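You operate a simulated robot arm through the tools that you are given. There is no shell and no other tool.

You are at the controls of a simulated robot arm. One attempt, no reset.

JOB
Turn the tap knob to -5 dB. Then fetch the white label clip and set it on the top of the grey table. Then press the check key two times. Then press the orange test key three times. Then count the foam blocks on the top of the green bench, then put as many of the foam scraps from the top of the green bench in the open carton. Keep to this order. Set down upright: white label clip.

The check looks at the end state, three seconds after you hand in, the way a careful person would. Anything else that was tipped, shoved, dropped, spilled or broken makes it a failure.

ROBOT AND FRAMES
A 7-joint arm with a three-finger gripper on a trunk, on a base that drives. Base frame: it is fixed to the floor where the robot stands at the start and does not move with it; the origin is under the middle of the robot, x ahead of it, y to its left, z up. Readings come in mm, degrees, newtons and seconds.
Its first joint turns from -166.0 to 166.0 degrees. Places, roughly: check key [-2200, -1600, 800]; foam block (8x8x5 cm) [-3400, -1500, 800]; foam scrap (8x4x3 cm) [-2700, -1500, 800]; open carton [-3000, -1750, 1000]; orange test key [-2900, -1100, 800]; tap knob [1000, 0, 1500]; top of the grey table [-100, -1300, 800]; white label clip [-2000, -2000, 750]. Payload 2.69 kg.
Tool frame: the origin (TCP) lies between the finger pads and is the grasp point; the fingertips stand 29 mm ahead of it; z points along the fingers, y is the line along which they close. Largest opening 120 mm; the body of the gripper starts 78 mm behind the TCP.
Orientation is told as [roll, pitch, yaw] about the base's x, y, z axes, in that order, counted from this pose: with the fingers straight down and closing along the base's y, the tool's x points along the base's -x, its y along +y and its z along -z.

CONTROLS
- The arm moves only by the tool step_arm. Its argument "series" is one flat list of numbers, 7 for each row, row after row: the shift along the tool's x, y, z in units of 400 mm (1.0 is 400 mm), then the turn, a rotation vector about the tool's x, y, z in units of 45 degrees (1.0 is 45 degrees), then the finger opening in mm, from 0 to 120. In form: [dx, dy, dz, wx, wy, wz, jaw, dx, dy, dz, wx, wy, wz, jaw, ...]. A call has 1 to 20 rows; each row is the pose to reach, as a shift and turn from the pose commanded when the call began, along the tool's axes at that moment. A call with a number of a shift or a turn outside -1 to 1 is refused whole. Each row takes 0.2 s and may step no farther than 50 mm and 8.6 degrees from the row before; otherwise, or with a gripper value out of range, the whole call is refused. A pose out of reach is approached as far as the arm can. The call stops where the force on the tool passes 40 N (or 10 N more than at its start, if that is more) or the arm is blocked; 0.2 s more then pass. The fingers move at their own pace and stop on an object; they squeeze with about 32 N. The grip force told is the motor's: it shows also when the fingers shut on nothing. Time passes only in rows, and 0.2 s behind the last, so rows that repeat a pose let the fingers close. It gives the time, the measured TCP pose, the force on the tool (base axes), the opening and the grip force at its end, in the units of the frame above (readings bear some noise), with the torque about the TCP (base axes, N m) and any sound that the robot's microphone picked up.
- Cameras (640 x 400 px; columns grow to the right, rows downward): "scene" is now at [324.7, 117.2, 1319.4]; the picture's right is [-0.77, -0.64, 0.00], its down [-0.17, 0.21, -0.96] and it looks along [0.62, -0.74, -0.27] (base axes); focal length 214 px, centre (320, 200). "wrist" rides on the gripper at [63, 0, -104] in the tool frame; the picture's right is [0.00, 1.00, 0.00], its down [-0.83, 0.00, -0.56] and it looks along [-0.56, 0.00, 0.83] (tool axes); focal length 275 px, centre (320, 200). There is no depth. A picture from a camera that has moved, and an enlarged one, comes with that camera's place and axes in the base frame and with its lens.
- camera(camera): a new picture of that camera. No time passes.
- lift_body(by): slides the trunk up (or, below 0, down) by that many mm; the arm and the scene camera ride with it, the base frame stays. It gives what a move gives, with no picture.
- steer(legs): drives the robot by 1 to 6 legs, each [ahead, left, turn to the left] in mm, mm and degrees, along the robot's own axes; the way and the turn of a leg run together, so that a leg with both is an arc; at most 1500 mm and 180 degrees a leg. The arm and the cameras ride along, it lands a little off, and it stops where it bumps. It gives what a move gives.
- aim_head(pan, tilt): turns the head with the scene camera to pan (to the left, within 143 degrees either way) and tilt (down, from -29 to 69), counted from straight ahead of the robot. It gives what a move gives.
- zoom(camera, box): a new picture of the part [left, top, right, bottom] of that camera's present view, enlarged. No time passes.
- sign_off(): hands the job in; it is judged then, once.

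Places have to be worked out from the pictures, the camera data and where the tool is seen. Open the gripper and draw the arm clear of the work before you hand the job in, unless the task says otherwise.

The tools are called after "Call:" as a command line: name --argument value ..., lists and objects as JSON in quotes. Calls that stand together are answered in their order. step_arm: Moves the arm, as the interface text tells. Its arguments: {"type":"object","properties":{"series":{"type":"array"}},"required":["series"]} The other tools are called the same way: lift_body (by) slides the trunk up or down; steer (legs) drives the base; aim_head (pan, tilt) turns the head that bears the scene camera; camera (camera) takes a picture; zoom (camera, box) takes an enlarged picture of a part of a camera's view; sign_off () hands the job in.

At the start:

```text
time: 0.0
ee_pos: [372.5, -344.1, 999.5]
orientation: [0.1, 0.0, 0.1]
ft_force: [0.4, 0.7, 0.4]
wrist_torque: [0.0, 0.0, -0.01]
finger_gap: 120.0
finger_force: 0.1
trunk travel left (down, up): [-275.0, 311.0]
robot x, y, heading: [1.0, -1.0, 0.0]
head pan, tilt: [-50.3, 15.5]
```

scene: 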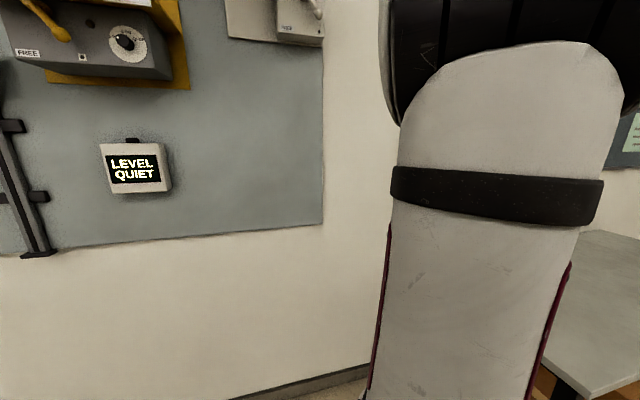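
wrist: 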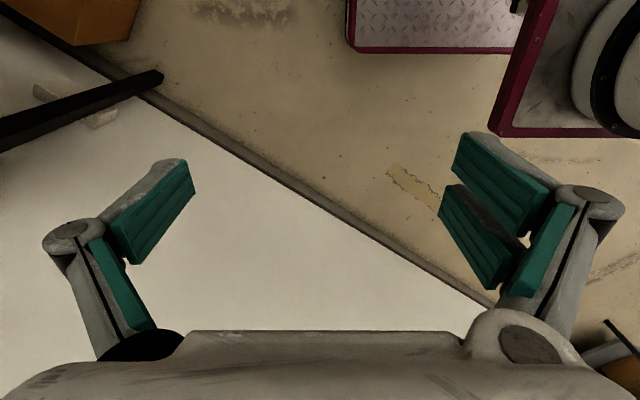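

The scene view shows a wall panel with a knob box at the upper left and a level display. I'll turn the head straight ahead and up to look at the tap knob.

Call:
aim_head --pan -10 --tilt -5

Call:
camera --camera "scene"

```text
time: 1.1
ee_pos: [374.2, -344.8, 999.1]
orientation: [0.0, 0.0, 0.1]
ft_force: [-0.1, -0.5, -0.1]
wrist_torque: [0.01, 0.01, -0.01]
finger_gap: 119.8
finger_force: 0.1
trunk travel left (down, up): [-275.0, 311.0]
robot x, y, heading: [0.8, 0.8, -0.3]
head pan, tilt: [-10.0, -5.0]
```

```text
taken
camera scene: at [351.2, 173.8, 1352.1], right [-0.17, -0.98, 0.0], down [0.09, -0.02, -1.0], along [0.98, -0.17, 0.09], focal length 214 px, centre (320, 200)
```

scene: 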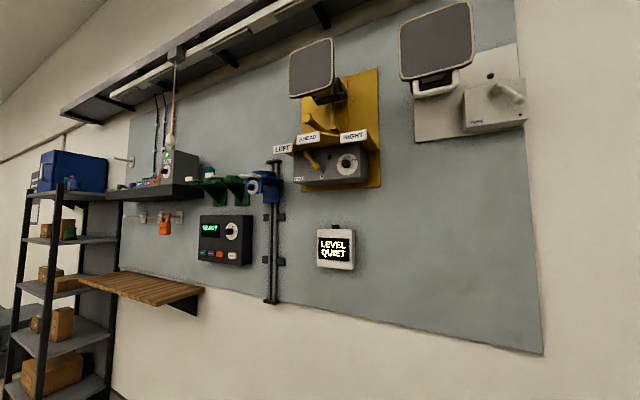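

The wall has several devices: a yellow-backed station with a dial and signs LEFT/AHEAD/RIGHT, a dark box with "READY" and a knob, and a grey box on the shelf. I'll zoom in on each to find the tap knob.

Call:
zoom --camera "scene" --box '[270, 110, 400, 200]'

Call:
zoom --camera "scene" --box '[100, 130, 290, 280]'

Call:
zoom --camera "scene" --box '[400, 50, 540, 150]'

```text
4.44 times, centred on (335, 155) of scene
camera zoom: at [351.2, 173.8, 1352.1], right [-0.17, -0.98, 0.0], down [0.09, -0.02, -1.0], along [0.98, -0.17, 0.09], focal length 953 px, centre (253, 400)
```

zoom: 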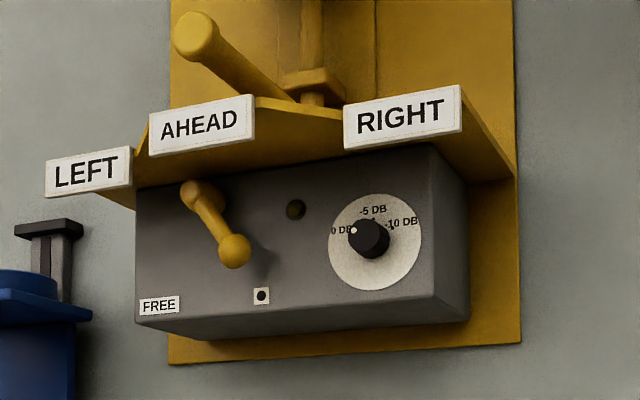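

```text
2.67 times, centred on (195, 205) of scene
camera zoom: at [351.2, 173.8, 1352.1], right [-0.17, -0.98, 0.0], down [0.09, -0.02, -1.0], along [0.98, -0.17, 0.09], focal length 572 px, centre (653, 187)
```

zoom: 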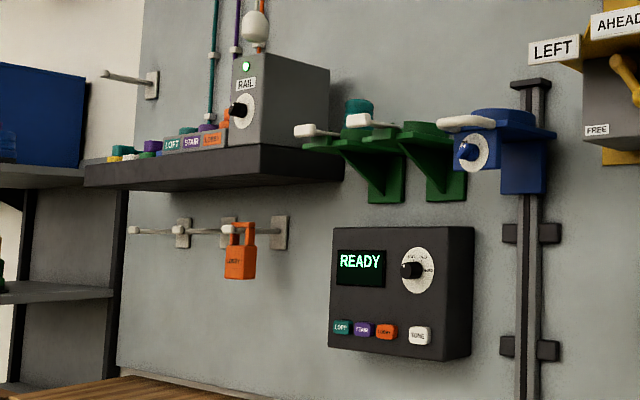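

```text
4.00 times, centred on (470, 100) of scene
camera zoom: at [351.2, 173.8, 1352.1], right [-0.17, -0.98, 0.0], down [0.09, -0.02, -1.0], along [0.98, -0.17, 0.09], focal length 858 px, centre (-280, 600)
```

zoom: 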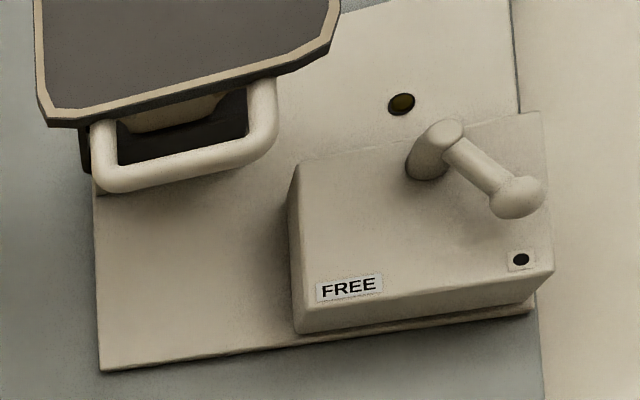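

The tap knob is the dial on the yellow-backed box (0, -5 and -10 dB), and the wall runs at an angle to the robot. I'll look around the rest of the room before I drive.

Call:
aim_head --pan 60 --tilt 20

Call:
camera --camera "scene"

Call:
aim_head --pan 140 --tilt 20

Call:
camera --camera "scene"

Call:
aim_head --pan -80 --tilt 20

Call:
camera --camera "scene"

Call:
aim_head --pan -140 --tilt 20

Call:
camera --camera "scene"

```text
time: 2.5
ee_pos: [373.3, -343.8, 1000.3]
orientation: [0.0, 0.0, 0.0]
ft_force: [0.1, 0.9, -0.6]
wrist_torque: [-0.01, 0.02, -0.01]
finger_gap: 120.0
finger_force: 0.1
trunk travel left (down, up): [-275.0, 311.0]
robot x, y, heading: [-2.3, -1.5, -0.0]
head pan, tilt: [60.0, 20.0]
```

```text
taken
camera scene: at [311.6, 269.7, 1312.2], right [0.87, -0.5, 0.0], down [-0.17, -0.3, -0.94], along [0.47, 0.81, -0.34], focal length 214 px, centre (320, 200)
```

scene: 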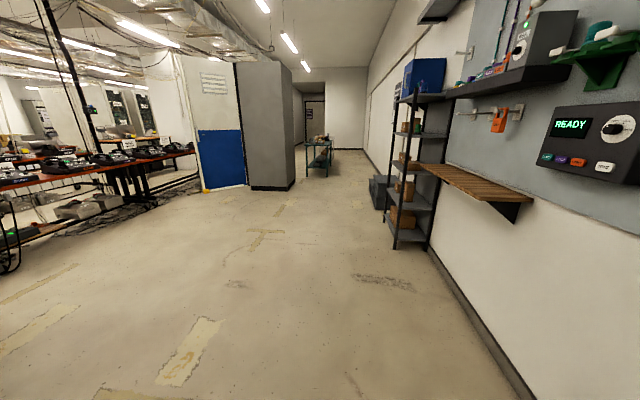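

```text
time: 4.0
ee_pos: [372.8, -343.8, 999.6]
orientation: [0.0, 0.0, -0.1]
ft_force: [0.6, 1.1, 0.5]
wrist_torque: [0.0, 0.02, -0.04]
finger_gap: 120.2
finger_force: 0.1
trunk travel left (down, up): [-275.0, 311.0]
robot x, y, heading: [-0.7, 0.4, 0.1]
head pan, tilt: [140.0, 20.0]
```

```text
taken
camera scene: at [193.7, 249.0, 1312.1], right [0.64, 0.77, 0.0], down [0.26, -0.22, -0.94], along [-0.72, 0.6, -0.34], focal length 214 px, centre (320, 200)
```

scene: 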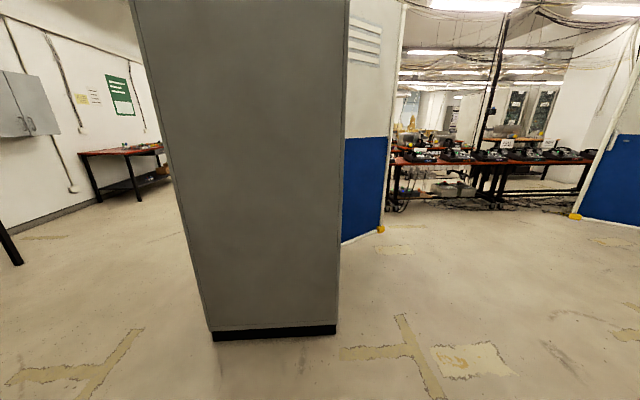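

```text
time: 7.2
ee_pos: [373.2, -343.9, 1000.1]
orientation: [0.1, 0.0, 0.0]
ft_force: [-0.1, -0.4, -0.5]
wrist_torque: [0.0, -0.01, 0.03]
finger_gap: 120.1
finger_force: 0.1
trunk travel left (down, up): [-275.0, 311.0]
robot x, y, heading: [-2.0, 0.5, 0.3]
head pan, tilt: [-80.0, 20.0]
```

```text
taken
camera scene: at [281.2, 97.4, 1312.1], right [-0.98, -0.17, 0.0], down [-0.06, 0.34, -0.94], along [0.16, -0.93, -0.34], focal length 214 px, centre (320, 200)
```

scene: 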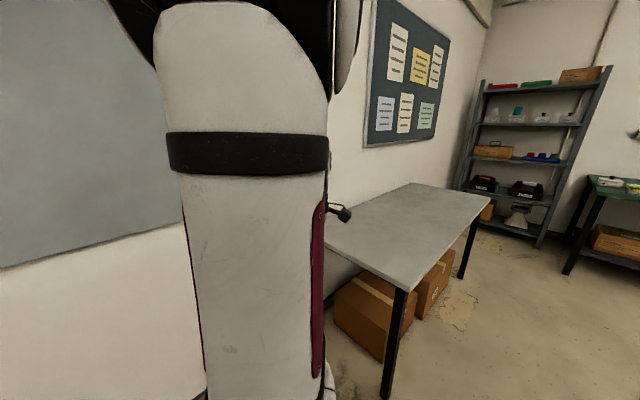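

```text
time: 8.5
ee_pos: [372.8, -343.7, 1000.6]
orientation: [-0.1, 0.0, -0.1]
ft_force: [0.5, 0.1, 0.3]
wrist_torque: [0.02, 0.01, -0.01]
finger_gap: 120.0
finger_force: 0.0
trunk travel left (down, up): [-275.0, 311.0]
robot x, y, heading: [2.5, 3.2, 0.2]
head pan, tilt: [-140.0, 20.0]
```

```text
taken
camera scene: at [193.7, 129.2, 1312.1], right [-0.64, 0.77, 0.0], down [0.26, 0.22, -0.94], along [-0.72, -0.6, -0.34], focal length 214 px, centre (320, 200)
```

scene: 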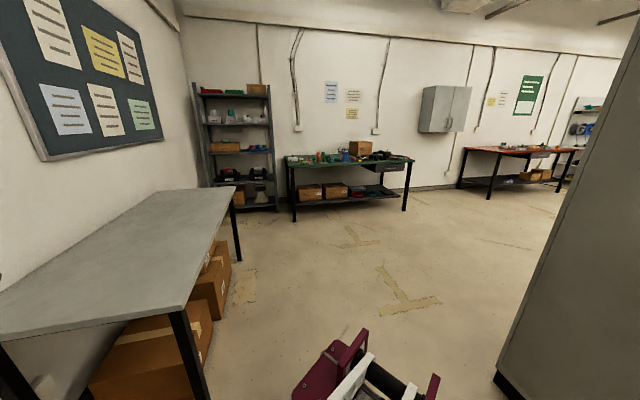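

The surroundings are clear: the grey table is to the right and the green bench is far behind. I'll turn to face the wall squarely and shift left toward the knob.

Call:
steer --legs '[[0, 0, -34], [0, 300, 0]]'

Call:
aim_head --pan 0 --tilt -10

Call:
camera --camera "scene"

```text
time: 12.2
ee_pos: [289.0, -241.3, 1000.1]
orientation: [0.0, 0.0, -33.6]
ft_force: [-0.5, 0.3, -0.2]
wrist_torque: [-0.04, -0.02, 0.01]
finger_gap: 119.9
finger_force: 0.0
trunk travel left (down, up): [-275.0, 311.0]
robot x, y, heading: [165.8, 256.0, -33.4]
head pan, tilt: [-140.0, 20.0]
```

```text
time: 14.4
ee_pos: [289.1, -241.5, 999.5]
orientation: [-0.1, 0.1, -33.6]
ft_force: [0.2, 0.7, 0.0]
wrist_torque: [-0.02, 0.01, 0.0]
finger_gap: 119.9
finger_force: 0.1
trunk travel left (down, up): [-275.0, 311.0]
robot x, y, heading: [169.8, 255.7, -33.8]
head pan, tilt: [0.0, -10.0]
```

```text
taken
camera scene: at [564.3, 216.3, 1359.7], right [-0.55, -0.83, 0.0], down [0.14, -0.1, -0.98], along [0.82, -0.55, 0.17], focal length 214 px, centre (320, 200)
```

scene: 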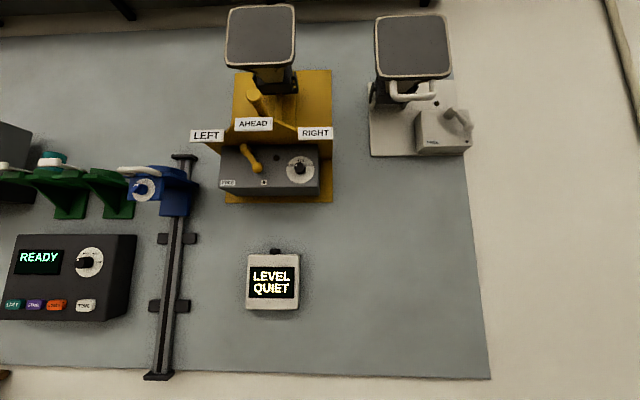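

From two views I place the knob at about [1040, -37, 1537], with the wall normal at a yaw of about -37°. I'll square up, shift left so the knob is straight ahead of the arm, and raise the trunk.

Call:
steer --legs '[[0, 0, -3.3], [0, 270, 0]]'

Call:
lift_body --by 290

Call:
aim_head --pan -20 --tilt 12

Call:
camera --camera "scene"

```text
time: 16.7
ee_pos: [422.0, -29.9, 998.8]
orientation: [0.0, 0.0, -36.9]
ft_force: [-0.5, 0.1, -0.4]
wrist_torque: [0.0, 0.0, 0.0]
finger_gap: 119.8
finger_force: 0.1
trunk travel left (down, up): [-275.0, 311.0]
robot x, y, heading: [330.4, 469.5, -36.9]
head pan, tilt: [0.0, -10.0]
```

```text
time: 19.6
ee_pos: [423.0, -31.2, 1289.1]
orientation: [-0.1, 0.0, -36.9]
ft_force: [0.5, -0.4, -0.7]
wrist_torque: [0.01, 0.02, -0.01]
finger_gap: 120.1
finger_force: 0.0
trunk travel left (down, up): [-565.0, 21.0]
robot x, y, heading: [329.4, 468.8, -37.0]
head pan, tilt: [0.0, -10.0]
```

```text
time: 20.5
ee_pos: [422.5, -30.9, 1290.3]
orientation: [0.0, 0.0, -36.9]
ft_force: [0.6, 0.2, -0.6]
wrist_torque: [0.01, -0.01, -0.03]
finger_gap: 119.9
finger_force: 0.1
trunk travel left (down, up): [-565.0, 21.0]
robot x, y, heading: [330.0, 469.5, -36.8]
head pan, tilt: [-20.0, 12.0]
```

```text
taken
camera scene: at [537.7, 510.4, 1615.1], right [-0.84, -0.55, 0.0], down [-0.11, 0.17, -0.98], along [0.53, -0.82, -0.21], focal length 214 px, centre (320, 200)
```

scene: 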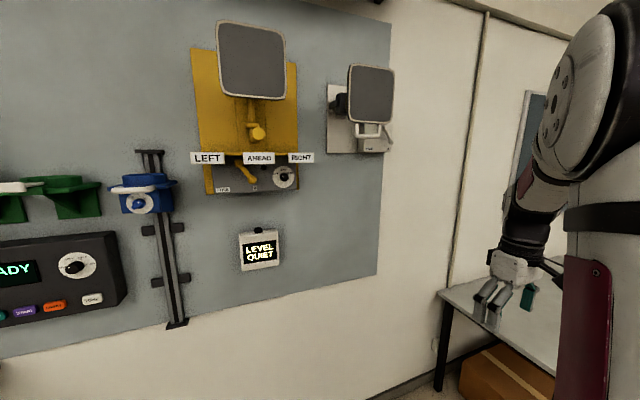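

The knob sits at about (283, 178) in this view, which fits the estimate. I'll zoom in to see the dial and its pointer.

Call:
zoom --camera "scene" --box '[240, 150, 320, 200]'

Call:
camera --camera "wrist"

```text
8.00 times, centred on (280, 175) of scene
camera zoom: at [537.7, 510.4, 1615.1], right [-0.84, -0.55, 0.0], down [-0.11, 0.17, -0.98], along [0.53, -0.82, -0.21], focal length 1716 px, centre (640, 400)
```

zoom: 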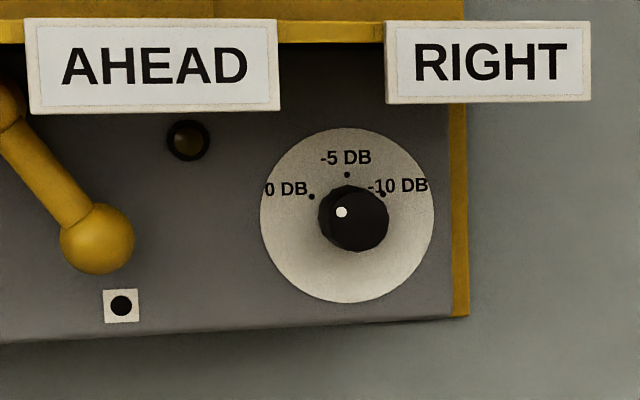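

```text
taken
camera wrist: at [372.2, 5.9, 1393.8], right [0.6, 0.8, 0.0], down [0.67, -0.5, 0.56], along [0.45, -0.33, -0.83], focal length 275 px, centre (320, 200)
```

wrist: 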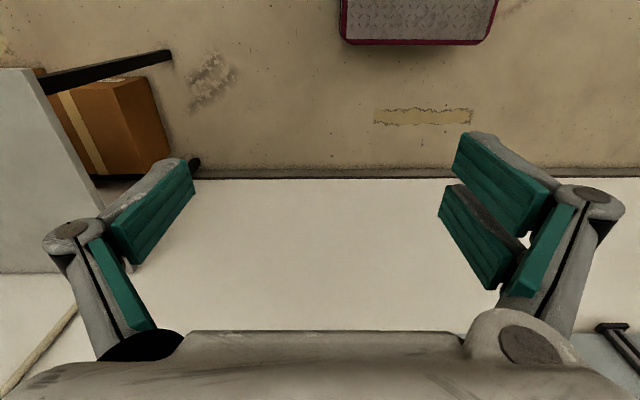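

The dial marks sit at about -60°, 0° and +60°, and the pointer is now at 0 dB, so I need a 60° clockwise turn. The sign shelf overhangs about 52 mm above the knob. I'll start pitching the tool horizontal while swinging toward a standoff, in small steps.

Call:
step_arm --series '[-0.054, 0.057, -0.039, 0, -0.125, 0, 100, -0.108, 0.114, -0.078, 0, -0.25, 0, 90, -0.161, 0.171, -0.116, 0, -0.375, 0, 80, -0.215, 0.229, -0.155, 0, -0.5, 0, 70, -0.269, 0.286, -0.194, 0, -0.625, 0, 60, -0.323, 0.343, -0.233, 0, -0.75, 0, 60, -0.376, 0.4, -0.271, 0, -0.875, 0, 60, -0.43, 0.457, -0.31, 0, -1, 0, 60]'

Call:
camera --camera "scene"

```text
time: 22.3
ee_pos: [670.9, 12.3, 1414.6]
orientation: [0.0, -45.1, -37.1]
ft_force: [0.9, -0.1, -0.9]
wrist_torque: [0.02, -0.01, 0.03]
finger_gap: 60.2
finger_force: 0.2
trunk travel left (down, up): [-565.0, 21.0]
robot x, y, heading: [330.4, 467.7, -36.9]
head pan, tilt: [-20.0, 12.0]
```

```text
taken
camera scene: at [537.5, 510.2, 1615.1], right [-0.84, -0.55, 0.0], down [-0.11, 0.17, -0.98], along [0.53, -0.82, -0.21], focal length 214 px, centre (320, 200)
```

scene: 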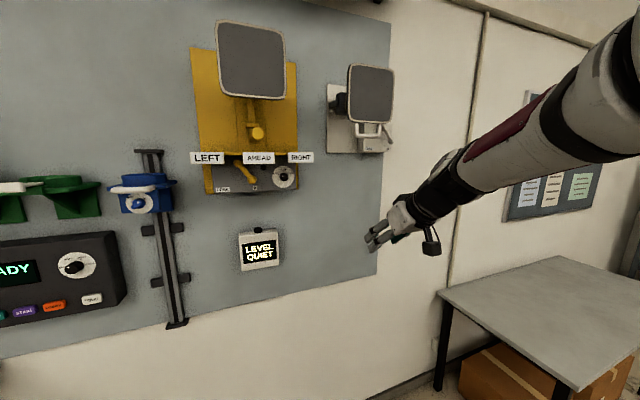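

The tool is at 45° pitch and clear of the wall fixtures. I'll continue to the standoff at the knob's height with the tool horizontal, about 150 mm short of the knob.

Call:
step_arm --series '[-0.065, 0.057, 0.011, 0, -0.125, 0, 60, -0.13, 0.114, 0.021, 0, -0.25, 0, 60, -0.194, 0.17, 0.032, 0, -0.375, 0, 60, -0.259, 0.227, 0.043, 0, -0.5, 0, 60, -0.324, 0.284, 0.053, 0, -0.625, 0, 60, -0.389, 0.341, 0.064, 0, -0.75, 0, 60, -0.453, 0.397, 0.074, 0, -0.875, 0, 60, -0.518, 0.454, 0.085, 0, -1, 0, 60]'

Call:
camera --camera "scene"

Call:
camera --camera "wrist"

```text
time: 24.1
ee_pos: [914.8, 52.4, 1536.1]
orientation: [176.6, -89.9, 146.3]
ft_force: [-1.1, -0.9, -0.2]
wrist_torque: [0.0, 0.01, 0.14]
finger_gap: 60.4
finger_force: 0.1
trunk travel left (down, up): [-565.0, 21.0]
robot x, y, heading: [330.2, 472.3, -36.8]
head pan, tilt: [-20.0, 12.0]
```

```text
taken
camera scene: at [537.0, 509.7, 1615.2], right [-0.84, -0.55, 0.0], down [-0.11, 0.17, -0.98], along [0.53, -0.82, -0.21], focal length 214 px, centre (320, 200)
```

scene: 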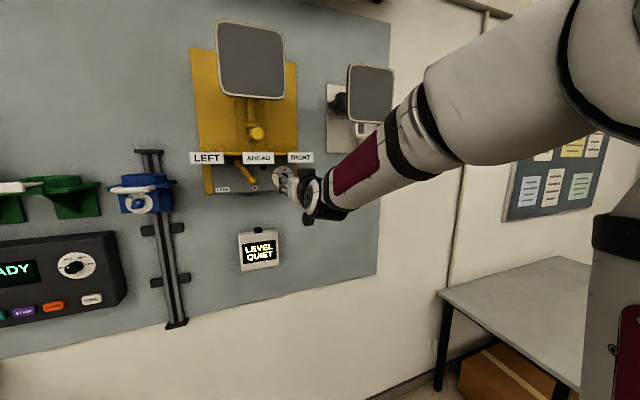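

```text
taken
camera wrist: at [831.4, 114.2, 1473.3], right [0.6, 0.8, 0.0], down [-0.44, 0.34, 0.83], along [0.67, -0.5, 0.56], focal length 275 px, centre (320, 200)
```

wrist: 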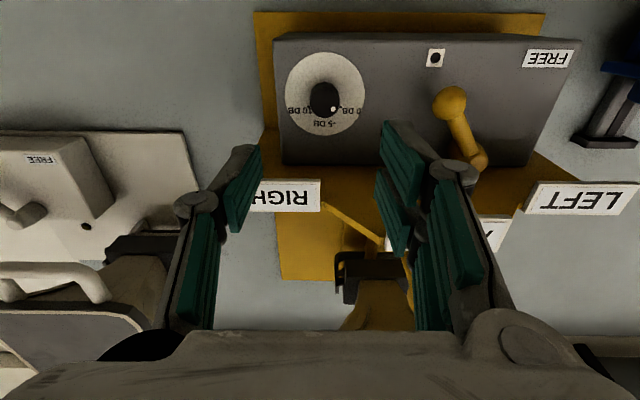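

The tool is horizontal and roughly in line with the knob. The wrist picture is upside down, and I'll zoom in on the dial to refine the alignment.

Call:
zoom --camera "wrist" --box '[270, 40, 390, 140]'

Call:
zoom --camera "scene" --box '[230, 140, 350, 225]'

```text
4.00 times, centred on (330, 90) of wrist
camera zoom: at [831.4, 114.2, 1473.3], right [0.6, 0.8, 0.0], down [-0.44, 0.34, 0.83], along [0.67, -0.5, 0.56], focal length 1101 px, centre (280, 640)
```

zoom: 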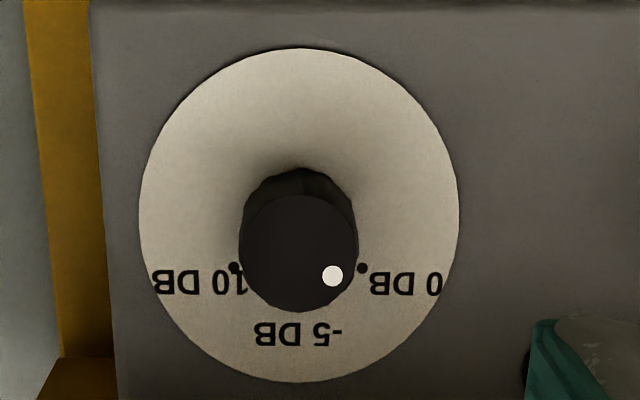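

```text
4.71 times, centred on (290, 182) of scene
camera zoom: at [537.0, 509.7, 1615.2], right [-0.84, -0.55, 0.0], down [-0.11, 0.17, -0.98], along [0.53, -0.82, -0.21], focal length 1009 px, centre (461, 282)
```

zoom: 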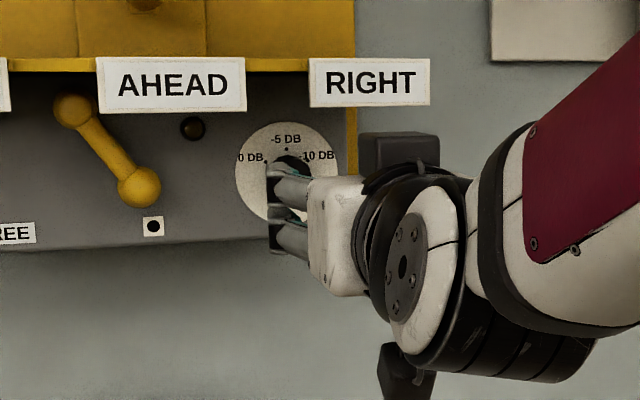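

The disc centre is at lateral ~594.5, z ~1537.6, and the knob front is about 143 mm ahead of the TCP. I'll pre-roll the tool -30° so the 60° turn stays symmetric, narrow the jaws to 50 mm and go forward 80 mm.

Call:
step_arm --series '[-0.001, 0.0025, 0.05, 0, 0, -0.1667, 50, -0.002, 0.005, 0.1, 0, 0, -0.3333, 50, -0.003, 0.0075, 0.15, 0, 0, -0.5, 50, -0.004, 0.01, 0.2, 0, 0, -0.6667, 50, -0.004, 0.01, 0.2, 0, 0, -0.6667, 50]'

Call:
camera --camera "scene"

Call:
camera --camera "wrist"

```text
time: 25.3
ee_pos: [980.8, 8.7, 1536.8]
orientation: [-90.0, -59.9, 53.1]
ft_force: [1.2, 1.2, 0.6]
wrist_torque: [0.01, -0.02, 0.02]
finger_gap: 49.9
finger_force: 0.1
trunk travel left (down, up): [-565.0, 21.0]
robot x, y, heading: [328.8, 469.3, -36.9]
head pan, tilt: [-20.0, 12.0]
```

```text
taken
camera scene: at [537.7, 510.4, 1615.1], right [-0.84, -0.55, 0.0], down [-0.11, 0.17, -0.98], along [0.53, -0.82, -0.21], focal length 214 px, centre (320, 200)
```

scene: 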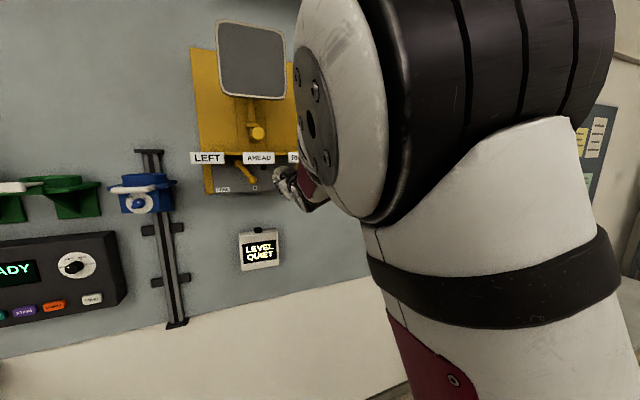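

```text
taken
camera wrist: at [879.5, 45.2, 1483.1], right [0.52, 0.69, -0.51], down [-0.19, 0.67, 0.72], along [0.83, -0.27, 0.48], focal length 275 px, centre (320, 200)
```

wrist: 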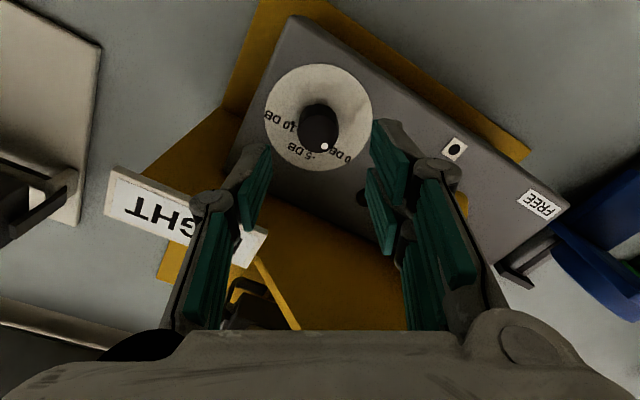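

The knob lines up well with the jaw centreline. I'll zoom in on the dial to confirm the offset and distance.

Call:
zoom --camera "wrist" --box '[250, 50, 390, 180]'

```text
3.08 times, centred on (320, 115) of wrist
camera zoom: at [879.5, 45.2, 1483.1], right [0.52, 0.69, -0.51], down [-0.19, 0.67, 0.72], along [0.83, -0.27, 0.48], focal length 847 px, centre (320, 462)
```

zoom: 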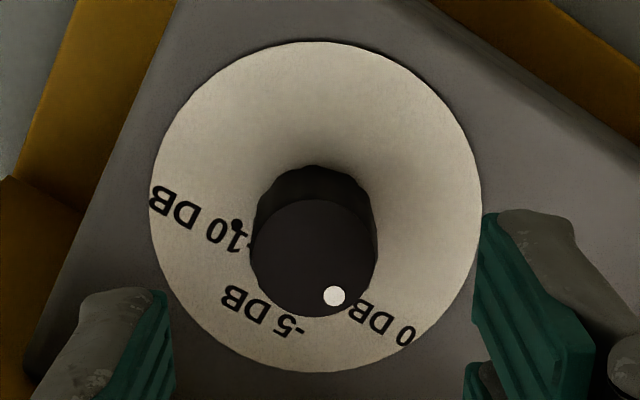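

Both views agree: the knob axis is within about 1 mm, the knob front is 64 mm ahead and the disc is 99 mm ahead of the TCP. I'll go forward 61 mm so the fingertips stop about 8 mm short of the disc.

Call:
step_arm --series '[0, -0.001, 0.05, 0, 0, 0, 50, 0, -0.002, 0.1, 0, 0, 0, 50, 0, -0.003, 0.13, 0, 0, 0, 50, 0, -0.003, 0.152, 0, 0, 0, 50, 0, -0.003, 0.152, 0, 0, 0, 50]'

Call:
camera --camera "wrist"

```text
time: 26.5
ee_pos: [1030.2, -26.9, 1538.2]
orientation: [-90.0, -60.0, 52.9]
ft_force: [-4.1, 1.5, -0.7]
wrist_torque: [-0.01, 0.05, 0.15]
finger_gap: 50.4
finger_force: 0.9
trunk travel left (down, up): [-565.0, 21.0]
robot x, y, heading: [330.6, 472.6, -36.8]
head pan, tilt: [-20.0, 12.0]
```

```text
taken
camera wrist: at [927.1, 8.5, 1483.9], right [0.52, 0.69, -0.5], down [-0.19, 0.67, 0.72], along [0.83, -0.28, 0.48], focal length 275 px, centre (320, 200)
```

wrist: 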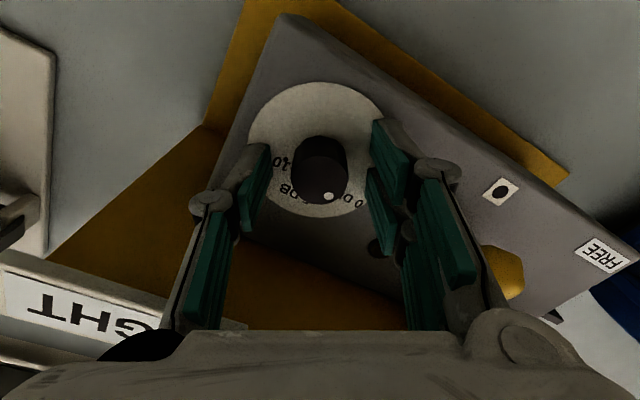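

The fingers straddle the knob with about 10 mm clearance to the disc. I'll close the jaws on the knob.

Call:
step_arm --series '[0, 0, 0, 0, 0, 0, 40, 0, 0, 0, 0, 0, 0, 30, 0, 0, 0, 0, 0, 0, 20, 0, 0, 0, 0, 0, 0, 20, 0, 0, 0, 0, 0, 0, 20]'

Call:
zoom --camera "wrist" --box '[220, 60, 420, 260]'

```text
time: 27.7
ee_pos: [1028.9, -27.1, 1540.4]
orientation: [-90.2, -60.0, 53.3]
ft_force: [-3.0, 7.1, 3.2]
wrist_torque: [0.03, -0.06, 0.09]
finger_gap: 26.8
finger_force: 45.2
trunk travel left (down, up): [-565.0, 21.0]
robot x, y, heading: [329.0, 468.1, -36.5]
head pan, tilt: [-20.0, 12.0]
```

```text
2.00 times, centred on (320, 160) of wrist
camera zoom: at [927.1, 8.9, 1484.8], right [0.52, 0.69, -0.5], down [-0.19, 0.67, 0.72], along [0.83, -0.28, 0.48], focal length 551 px, centre (320, 280)
```

zoom: 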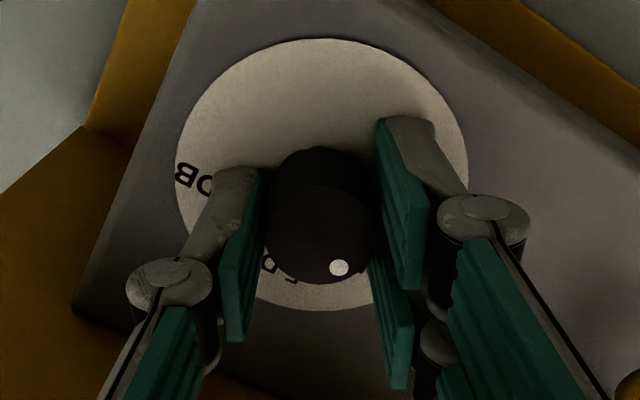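

The jaws hold the knob at 26.8 mm with light side force. I'll turn clockwise 30° first and watch forces, sound and picture.

Call:
step_arm --series '[0, 0, 0, 0, 0, 0.1667, 20, 0, 0, 0, 0, 0, 0.3333, 20, 0, 0, 0, 0, 0, 0.5, 20, 0, 0, 0, 0, 0, 0.6667, 20, 0, 0, 0, 0, 0, 0.6667, 20]'

Call:
zoom --camera "wrist" --box '[220, 60, 420, 260]'

```text
time: 28.9
ee_pos: [1028.2, -27.6, 1539.2]
orientation: [131.6, -89.8, -168.6]
ft_force: [-3.6, -0.7, 9.9]
wrist_torque: [0.04, 0.07, -0.19]
finger_gap: 27.2
finger_force: 45.1
trunk travel left (down, up): [-565.0, 21.0]
robot x, y, heading: [333.5, 470.4, -36.8]
head pan, tilt: [-20.0, 12.0]
```

```text
2.00 times, centred on (320, 160) of wrist
camera zoom: at [945.6, 33.6, 1476.1], right [0.6, 0.8, 0.0], down [-0.44, 0.34, 0.83], along [0.66, -0.5, 0.56], focal length 551 px, centre (320, 280)
```

zoom: 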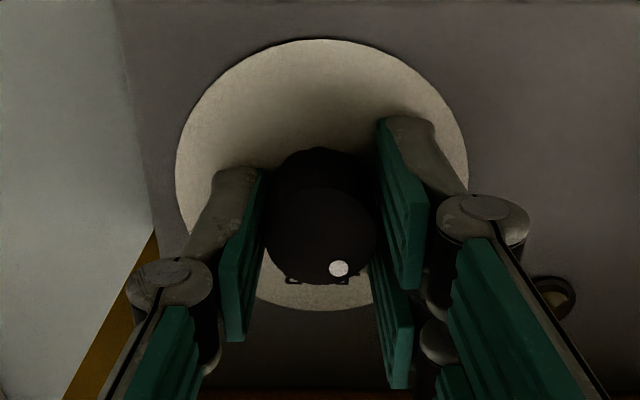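

The knob turns with the jaws and the dot is now about 30° left of top. I'll turn another 30° to bring it to -5 dB.

Call:
step_arm --series '[0, 0, 0, 0, 0, 0.1667, 20, 0, 0, 0, 0, 0, 0.3333, 20, 0, 0, 0, 0, 0, 0.5, 20, 0, 0, 0, 0, 0, 0.6667, 20, 0, 0, 0, 0, 0, 0.6667, 20]'

Call:
camera --camera "wrist"

Call:
zoom --camera "wrist" --box '[220, 60, 420, 260]'

Call:
camera --camera "scene"

```text
time: 30.1
ee_pos: [1028.6, -28.8, 1539.1]
orientation: [90.2, -59.9, -127.0]
ft_force: [-9.9, -5.0, 7.1]
wrist_torque: [-0.04, -0.09, -0.19]
finger_gap: 26.7
finger_force: 45.6
trunk travel left (down, up): [-565.0, 21.0]
robot x, y, heading: [329.3, 469.1, -36.9]
head pan, tilt: [-20.0, 12.0]
```

```text
taken
camera wrist: at [964.1, 58.4, 1484.0], right [0.52, 0.69, 0.5], down [-0.69, 0.0, 0.72], along [0.5, -0.72, 0.48], focal length 275 px, centre (320, 200)
```

wrist: 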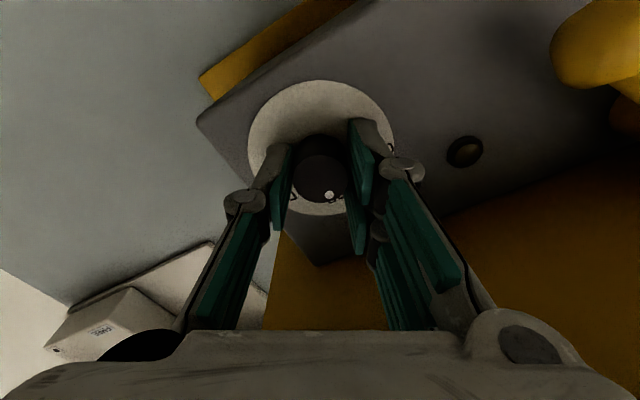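

```text
2.00 times, centred on (320, 160) of wrist
camera zoom: at [964.1, 58.4, 1484.0], right [0.52, 0.69, 0.5], down [-0.69, 0.0, 0.72], along [0.5, -0.72, 0.48], focal length 551 px, centre (320, 280)
```

zoom: 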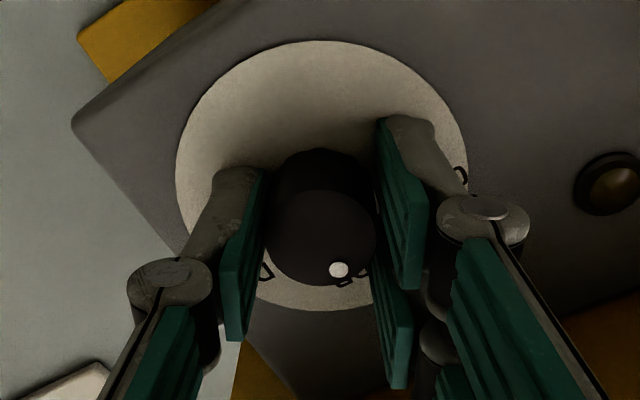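

```text
taken
camera scene: at [536.6, 510.2, 1615.2], right [-0.84, -0.55, 0.0], down [-0.11, 0.17, -0.98], along [0.53, -0.82, -0.21], focal length 214 px, centre (320, 200)
```

scene: 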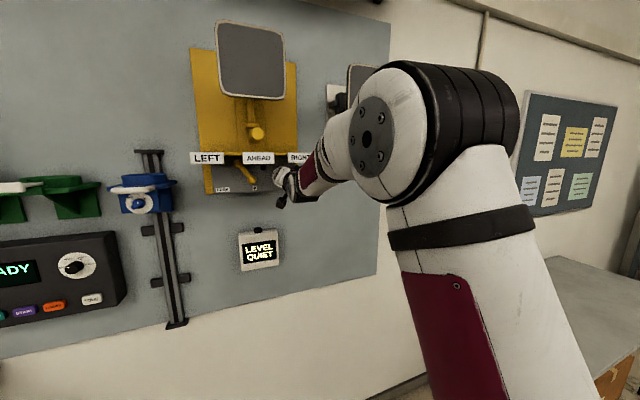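

The knob has followed the full 60°, with the arm elbow moving freely. I'll release, back straight out and check the pointer.

Call:
step_arm --series '[0, 0, 0, 0, 0, 0, 35, 0, 0, 0, 0, 0, 0, 50, 0, 0, 0, 0, 0, 0, 50, 0, 0, -0.05, 0, 0, 0, 50, 0, 0, -0.12, 0, 0, 0, 50, 0, 0, -0.2, 0, 0, 0, 50, 0, 0, -0.2, 0, 0, 0, 50]'

Call:
zoom --camera "wrist" --box '[220, 40, 420, 220]'

Call:
zoom --camera "scene" --box '[230, 140, 350, 225]'

```text
time: 31.7
ee_pos: [965.4, 21.7, 1536.7]
orientation: [90.0, -60.0, -126.9]
ft_force: [0.0, -0.3, 0.3]
wrist_torque: [0.01, 0.01, 0.02]
finger_gap: 49.8
finger_force: 0.1
trunk travel left (down, up): [-565.0, 21.0]
robot x, y, heading: [330.3, 467.8, -36.9]
head pan, tilt: [-20.0, 12.0]
```

```text
2.22 times, centred on (320, 130) of wrist
camera zoom: at [901.5, 107.8, 1482.8], right [0.52, 0.69, 0.5], down [-0.69, 0.0, 0.72], along [0.5, -0.72, 0.48], focal length 612 px, centre (320, 356)
```

zoom: 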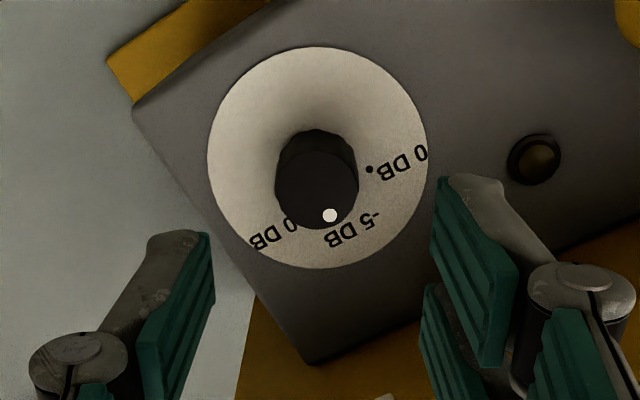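

```text
4.71 times, centred on (290, 182) of scene
camera zoom: at [537.7, 510.4, 1615.1], right [-0.84, -0.55, 0.0], down [-0.11, 0.17, -0.98], along [0.53, -0.82, -0.21], focal length 1009 px, centre (461, 282)
```

zoom: 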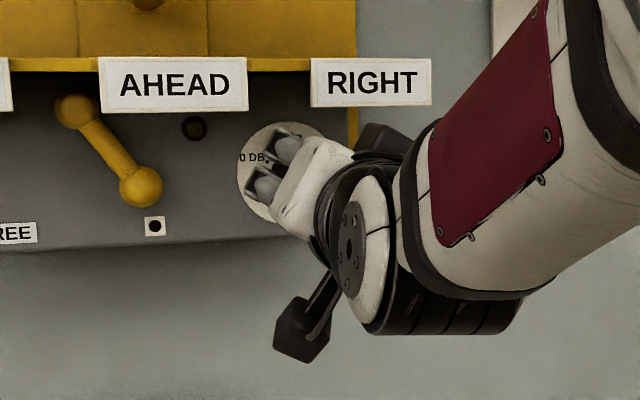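

The dot appears close to -5 dB. I'll retreat farther and roll the tool back so the scene camera can see the dial clearly.

Call:
step_arm --series '[0, 0, -0.06, 0, 0, -0.1667, 50, 0, 0, -0.12, 0, 0, -0.3333, 50, 0, 0, -0.18, 0, 0, -0.5, 50, 0, 0, -0.24, 0, 0, -0.6667, 50, 0, 0, -0.25, 0, 0, -0.6667, 50]'

Call:
camera --camera "scene"

Call:
camera --camera "wrist"

Call:
zoom --camera "wrist" --box '[260, 30, 380, 130]'

```text
time: 32.9
ee_pos: [886.6, 81.3, 1538.7]
orientation: [-89.1, -89.9, 52.2]
ft_force: [0.2, 0.0, 0.8]
wrist_torque: [0.0, -0.01, 0.0]
finger_gap: 50.3
finger_force: 0.1
trunk travel left (down, up): [-565.0, 21.0]
robot x, y, heading: [328.3, 467.8, -36.8]
head pan, tilt: [-20.0, 12.0]
```

```text
taken
camera scene: at [537.7, 510.4, 1615.1], right [-0.84, -0.55, 0.0], down [-0.11, 0.17, -0.98], along [0.53, -0.82, -0.21], focal length 214 px, centre (320, 200)
```

scene: 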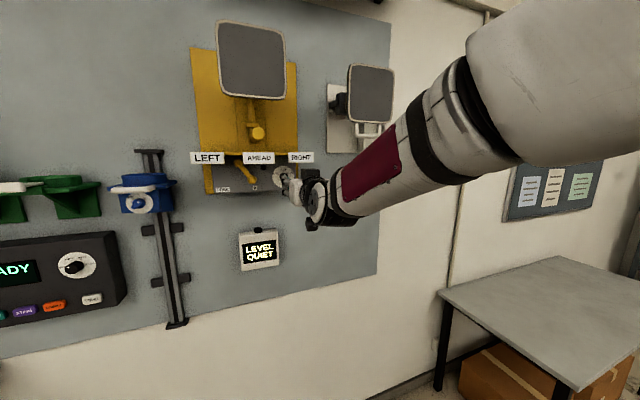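

```text
taken
camera wrist: at [802.4, 142.4, 1474.5], right [0.6, 0.8, -0.01], down [-0.44, 0.34, 0.83], along [0.67, -0.5, 0.56], focal length 275 px, centre (320, 200)
```

wrist: 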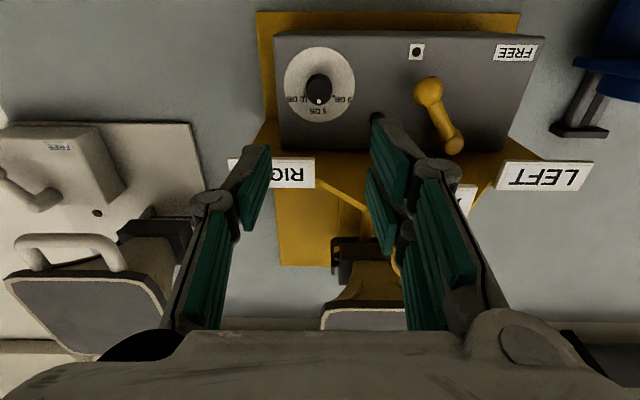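

```text
4.00 times, centred on (320, 80) of wrist
camera zoom: at [802.4, 142.4, 1474.5], right [0.6, 0.8, -0.01], down [-0.44, 0.34, 0.83], along [0.67, -0.5, 0.56], focal length 1101 px, centre (320, 680)
```

zoom: 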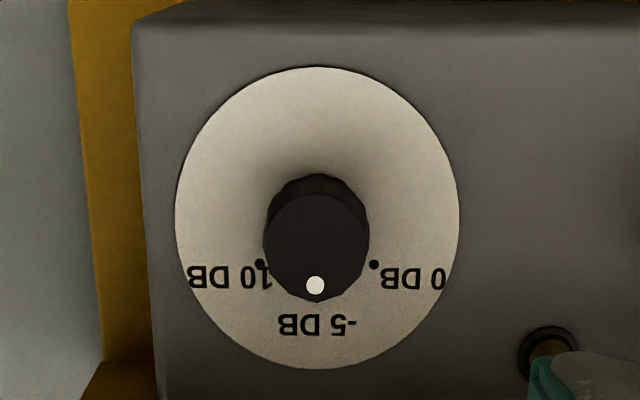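

The pointer dot sits on -5 dB, so the first step is done. I'll fold the arm back along the same path to the tool-down carry pose.

Call:
step_arm --series '[0.039, -0.058, -0.041, 0, 0.125, 0, 50, 0.078, -0.116, -0.082, 0, 0.25, 0, 50, 0.116, -0.173, -0.123, 0, 0.375, 0, 50, 0.155, -0.231, -0.164, 0, 0.5, 0, 50, 0.194, -0.289, -0.205, 0, 0.625, 0, 50, 0.233, -0.347, -0.246, 0, 0.75, 0, 50, 0.271, -0.405, -0.287, 0, 0.875, 0, 50, 0.31, -0.4625, -0.3275, 0, 1, 0, 50]'

Call:
step_arm --series '[0.066, -0.057, -0.011, 0, 0.125, 0, 50, 0.131, -0.114, -0.022, 0, 0.25, 0, 50, 0.197, -0.172, -0.032, 0, 0.375, 0, 50, 0.262, -0.229, -0.043, 0, 0.5, 0, 50, 0.328, -0.286, -0.054, 0, 0.625, 0, 50, 0.393, -0.343, -0.065, 0, 0.75, 0, 50, 0.459, -0.4, -0.075, 0, 0.875, 0, 50, 0.524, -0.4575, -0.086, 0, 1, 0, 50]'

Call:
zoom --camera "scene" --box '[220, 140, 340, 280]'

```text
time: 34.7
ee_pos: [669.7, 10.5, 1413.8]
orientation: [0.1, -44.9, -37.0]
ft_force: [0.7, 0.7, 0.1]
wrist_torque: [0.02, 0.0, -0.03]
finger_gap: 50.0
finger_force: 0.0
trunk travel left (down, up): [-565.0, 21.0]
robot x, y, heading: [331.4, 467.4, -37.0]
head pan, tilt: [-20.0, 12.0]
```

```text
time: 36.5
ee_pos: [422.1, -30.3, 1289.6]
orientation: [-0.1, 0.1, -36.8]
ft_force: [0.6, 0.1, 1.0]
wrist_torque: [-0.02, 0.04, -0.01]
finger_gap: 49.9
finger_force: 0.1
trunk travel left (down, up): [-565.0, 21.0]
robot x, y, heading: [329.2, 470.5, -36.8]
head pan, tilt: [-20.0, 12.0]
```

```text
2.86 times, centred on (280, 210) of scene
camera zoom: at [538.0, 510.9, 1615.0], right [-0.84, -0.55, 0.0], down [-0.11, 0.17, -0.98], along [0.53, -0.82, -0.21], focal length 613 px, centre (434, 171)
```

zoom: 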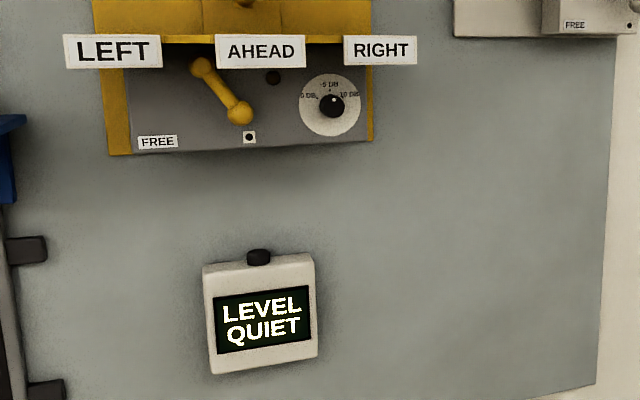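

The zoom confirms the knob at -5 dB. Next I'll lower the trunk, back off the wall, turn toward the green bench and drive partway down the corridor between the grey table and the cabinet.

Call:
lift_body --by -290

Call:
steer --legs '[[-330, 0, 0], [0, 0, -90], [1500, 0, 0]]'

Call:
aim_head --pan 0 --tilt 15

Call:
camera --camera "scene"

```text
time: 39.4
ee_pos: [421.1, -30.4, 999.8]
orientation: [-0.1, 0.0, -37.0]
ft_force: [-0.2, -0.2, -0.5]
wrist_torque: [0.03, -0.04, -0.02]
finger_gap: 50.1
finger_force: 0.1
trunk travel left (down, up): [-275.0, 311.0]
robot x, y, heading: [330.5, 474.7, -36.7]
head pan, tilt: [-20.0, 12.0]
```

```text
time: 52.4
ee_pos: [-1332.1, -622.2, 1000.1]
orientation: [0.0, -0.1, -127.3]
ft_force: [-0.8, 0.5, 0.1]
wrist_torque: [0.03, -0.02, 0.01]
finger_gap: 50.1
finger_force: 0.1
trunk travel left (down, up): [-275.0, 311.0]
robot x, y, heading: [-833.1, -533.5, -127.3]
head pan, tilt: [-20.0, 12.0]
```

```text
time: 53.3
ee_pos: [-1331.9, -621.7, 999.6]
orientation: [-0.1, 0.0, -127.3]
ft_force: [-0.3, 0.0, -0.2]
wrist_torque: [0.03, -0.02, 0.0]
finger_gap: 50.5
finger_force: 0.0
trunk travel left (down, up): [-275.0, 311.0]
robot x, y, heading: [-832.5, -531.6, -127.2]
head pan, tilt: [0.0, 15.0]
```

```text
taken
camera scene: at [-896.6, -933.2, 1320.3], right [-0.8, 0.61, 0.0], down [0.16, 0.21, -0.97], along [-0.58, -0.77, -0.26], focal length 214 px, centre (320, 200)
```

scene: 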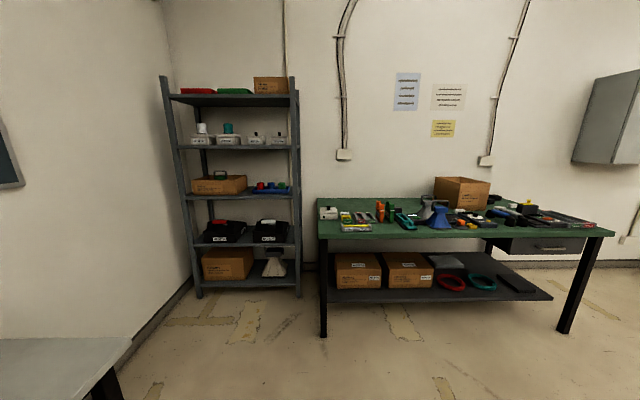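

I'm at about (-832, -532) facing the green bench. I'll zoom in on the bench top and the shelf rack to identify the clip, keys, foam and carton.

Call:
zoom --camera "scene" --box '[310, 170, 460, 245]'

Call:
zoom --camera "scene" --box '[430, 165, 620, 270]'

Call:
zoom --camera "scene" --box '[160, 70, 310, 210]'

```text
4.27 times, centred on (385, 208) of scene
camera zoom: at [-896.6, -933.2, 1320.3], right [-0.8, 0.61, 0.0], down [0.16, 0.21, -0.97], along [-0.58, -0.77, -0.26], focal length 915 px, centre (43, 168)
```

zoom: 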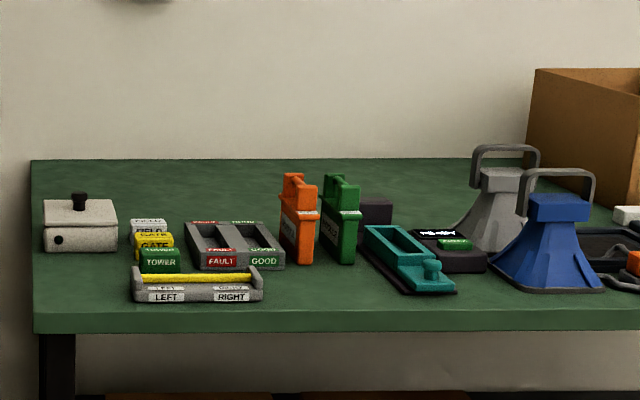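

```text
3.37 times, centred on (525, 218) of scene
camera zoom: at [-896.6, -933.2, 1320.3], right [-0.8, 0.61, 0.0], down [0.16, 0.21, -0.97], along [-0.58, -0.77, -0.26], focal length 722 px, centre (-370, 141)
```

zoom: 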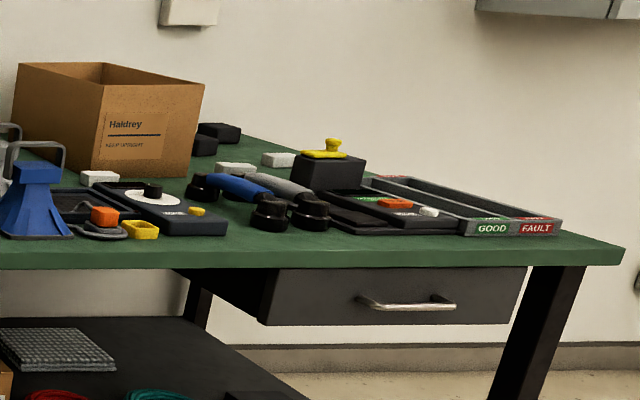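

```text
2.86 times, centred on (235, 140) of scene
camera zoom: at [-896.6, -933.2, 1320.3], right [-0.8, 0.61, 0.0], down [0.16, 0.21, -0.97], along [-0.58, -0.77, -0.26], focal length 613 px, centre (563, 371)
```

zoom: 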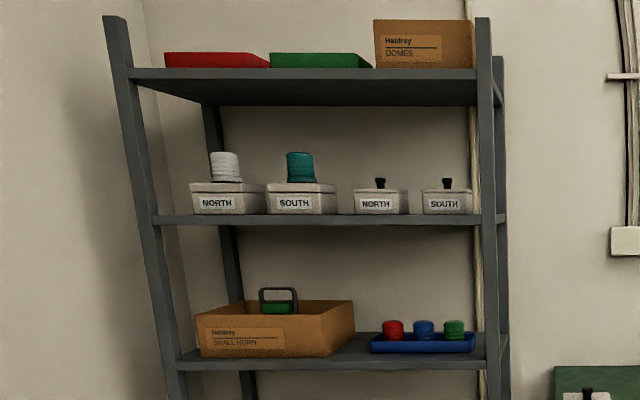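

The clips stand in a row at the bench's left end (white, yellow, yellow, green). The device with a green key is probably the check unit, and the orange key is to the right. I'll drive closer for a better look.

Call:
steer --legs '[[850, -150, 0]]'

Call:
aim_head --pan 0 --tilt 25

Call:
camera --camera "scene"

```text
time: 57.8
ee_pos: [-1964.9, -1212.3, 1000.7]
orientation: [0.0, 0.1, -127.2]
ft_force: [-0.2, -0.8, 0.3]
wrist_torque: [0.03, 0.03, 0.03]
finger_gap: 49.9
finger_force: 0.1
trunk travel left (down, up): [-275.0, 311.0]
robot x, y, heading: [-1463.9, -1124.2, -127.4]
head pan, tilt: [0.0, 15.0]
```

```text
time: 58.6
ee_pos: [-1964.9, -1213.0, 1001.8]
orientation: [0.0, -0.1, -127.2]
ft_force: [0.0, 1.2, -0.3]
wrist_torque: [0.02, 0.01, -0.01]
finger_gap: 50.2
finger_force: 0.0
trunk travel left (down, up): [-275.0, 311.0]
robot x, y, heading: [-1464.6, -1125.1, -127.3]
head pan, tilt: [0.0, 25.0]
```

```text
taken
camera scene: at [-1528.7, -1523.4, 1304.1], right [-0.8, 0.6, 0.0], down [0.26, 0.34, -0.91], along [-0.55, -0.72, -0.42], focal length 214 px, centre (320, 200)
```

scene: 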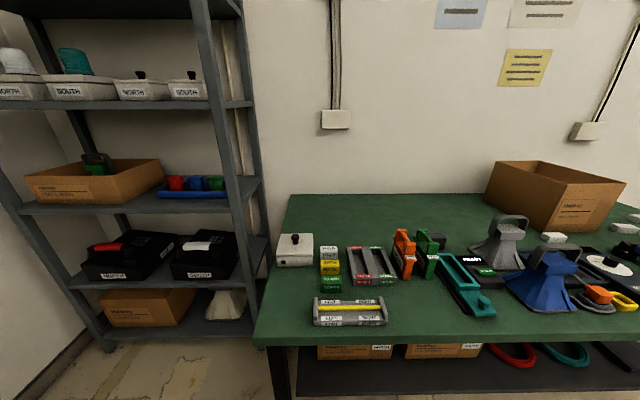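

Call:
zoom --camera "scene" --box '[270, 220, 400, 335]'

Call:
zoom --camera "scene" --box '[420, 200, 640, 330]'

```text
3.48 times, centred on (335, 278) of scene
camera zoom: at [-1528.7, -1523.4, 1304.1], right [-0.8, 0.6, 0.0], down [0.26, 0.34, -0.91], along [-0.55, -0.72, -0.42], focal length 746 px, centre (268, -70)
```

zoom: 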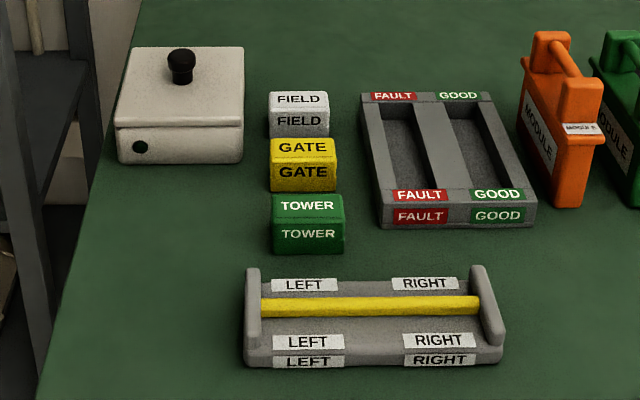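

```text
2.91 times, centred on (530, 265) of scene
camera zoom: at [-1528.7, -1523.4, 1304.1], right [-0.8, 0.6, 0.0], down [0.26, 0.34, -0.91], along [-0.55, -0.72, -0.42], focal length 624 px, centre (-291, 11)
```

zoom: 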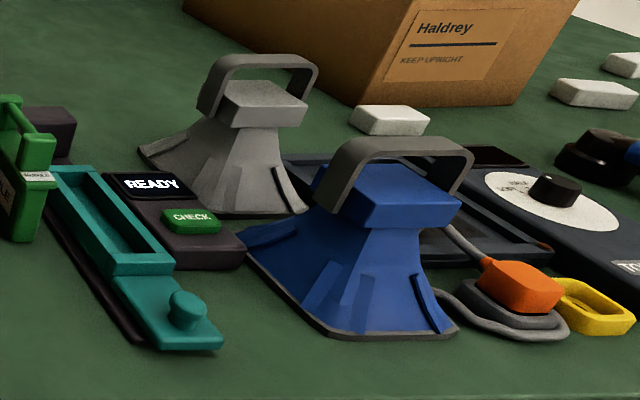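

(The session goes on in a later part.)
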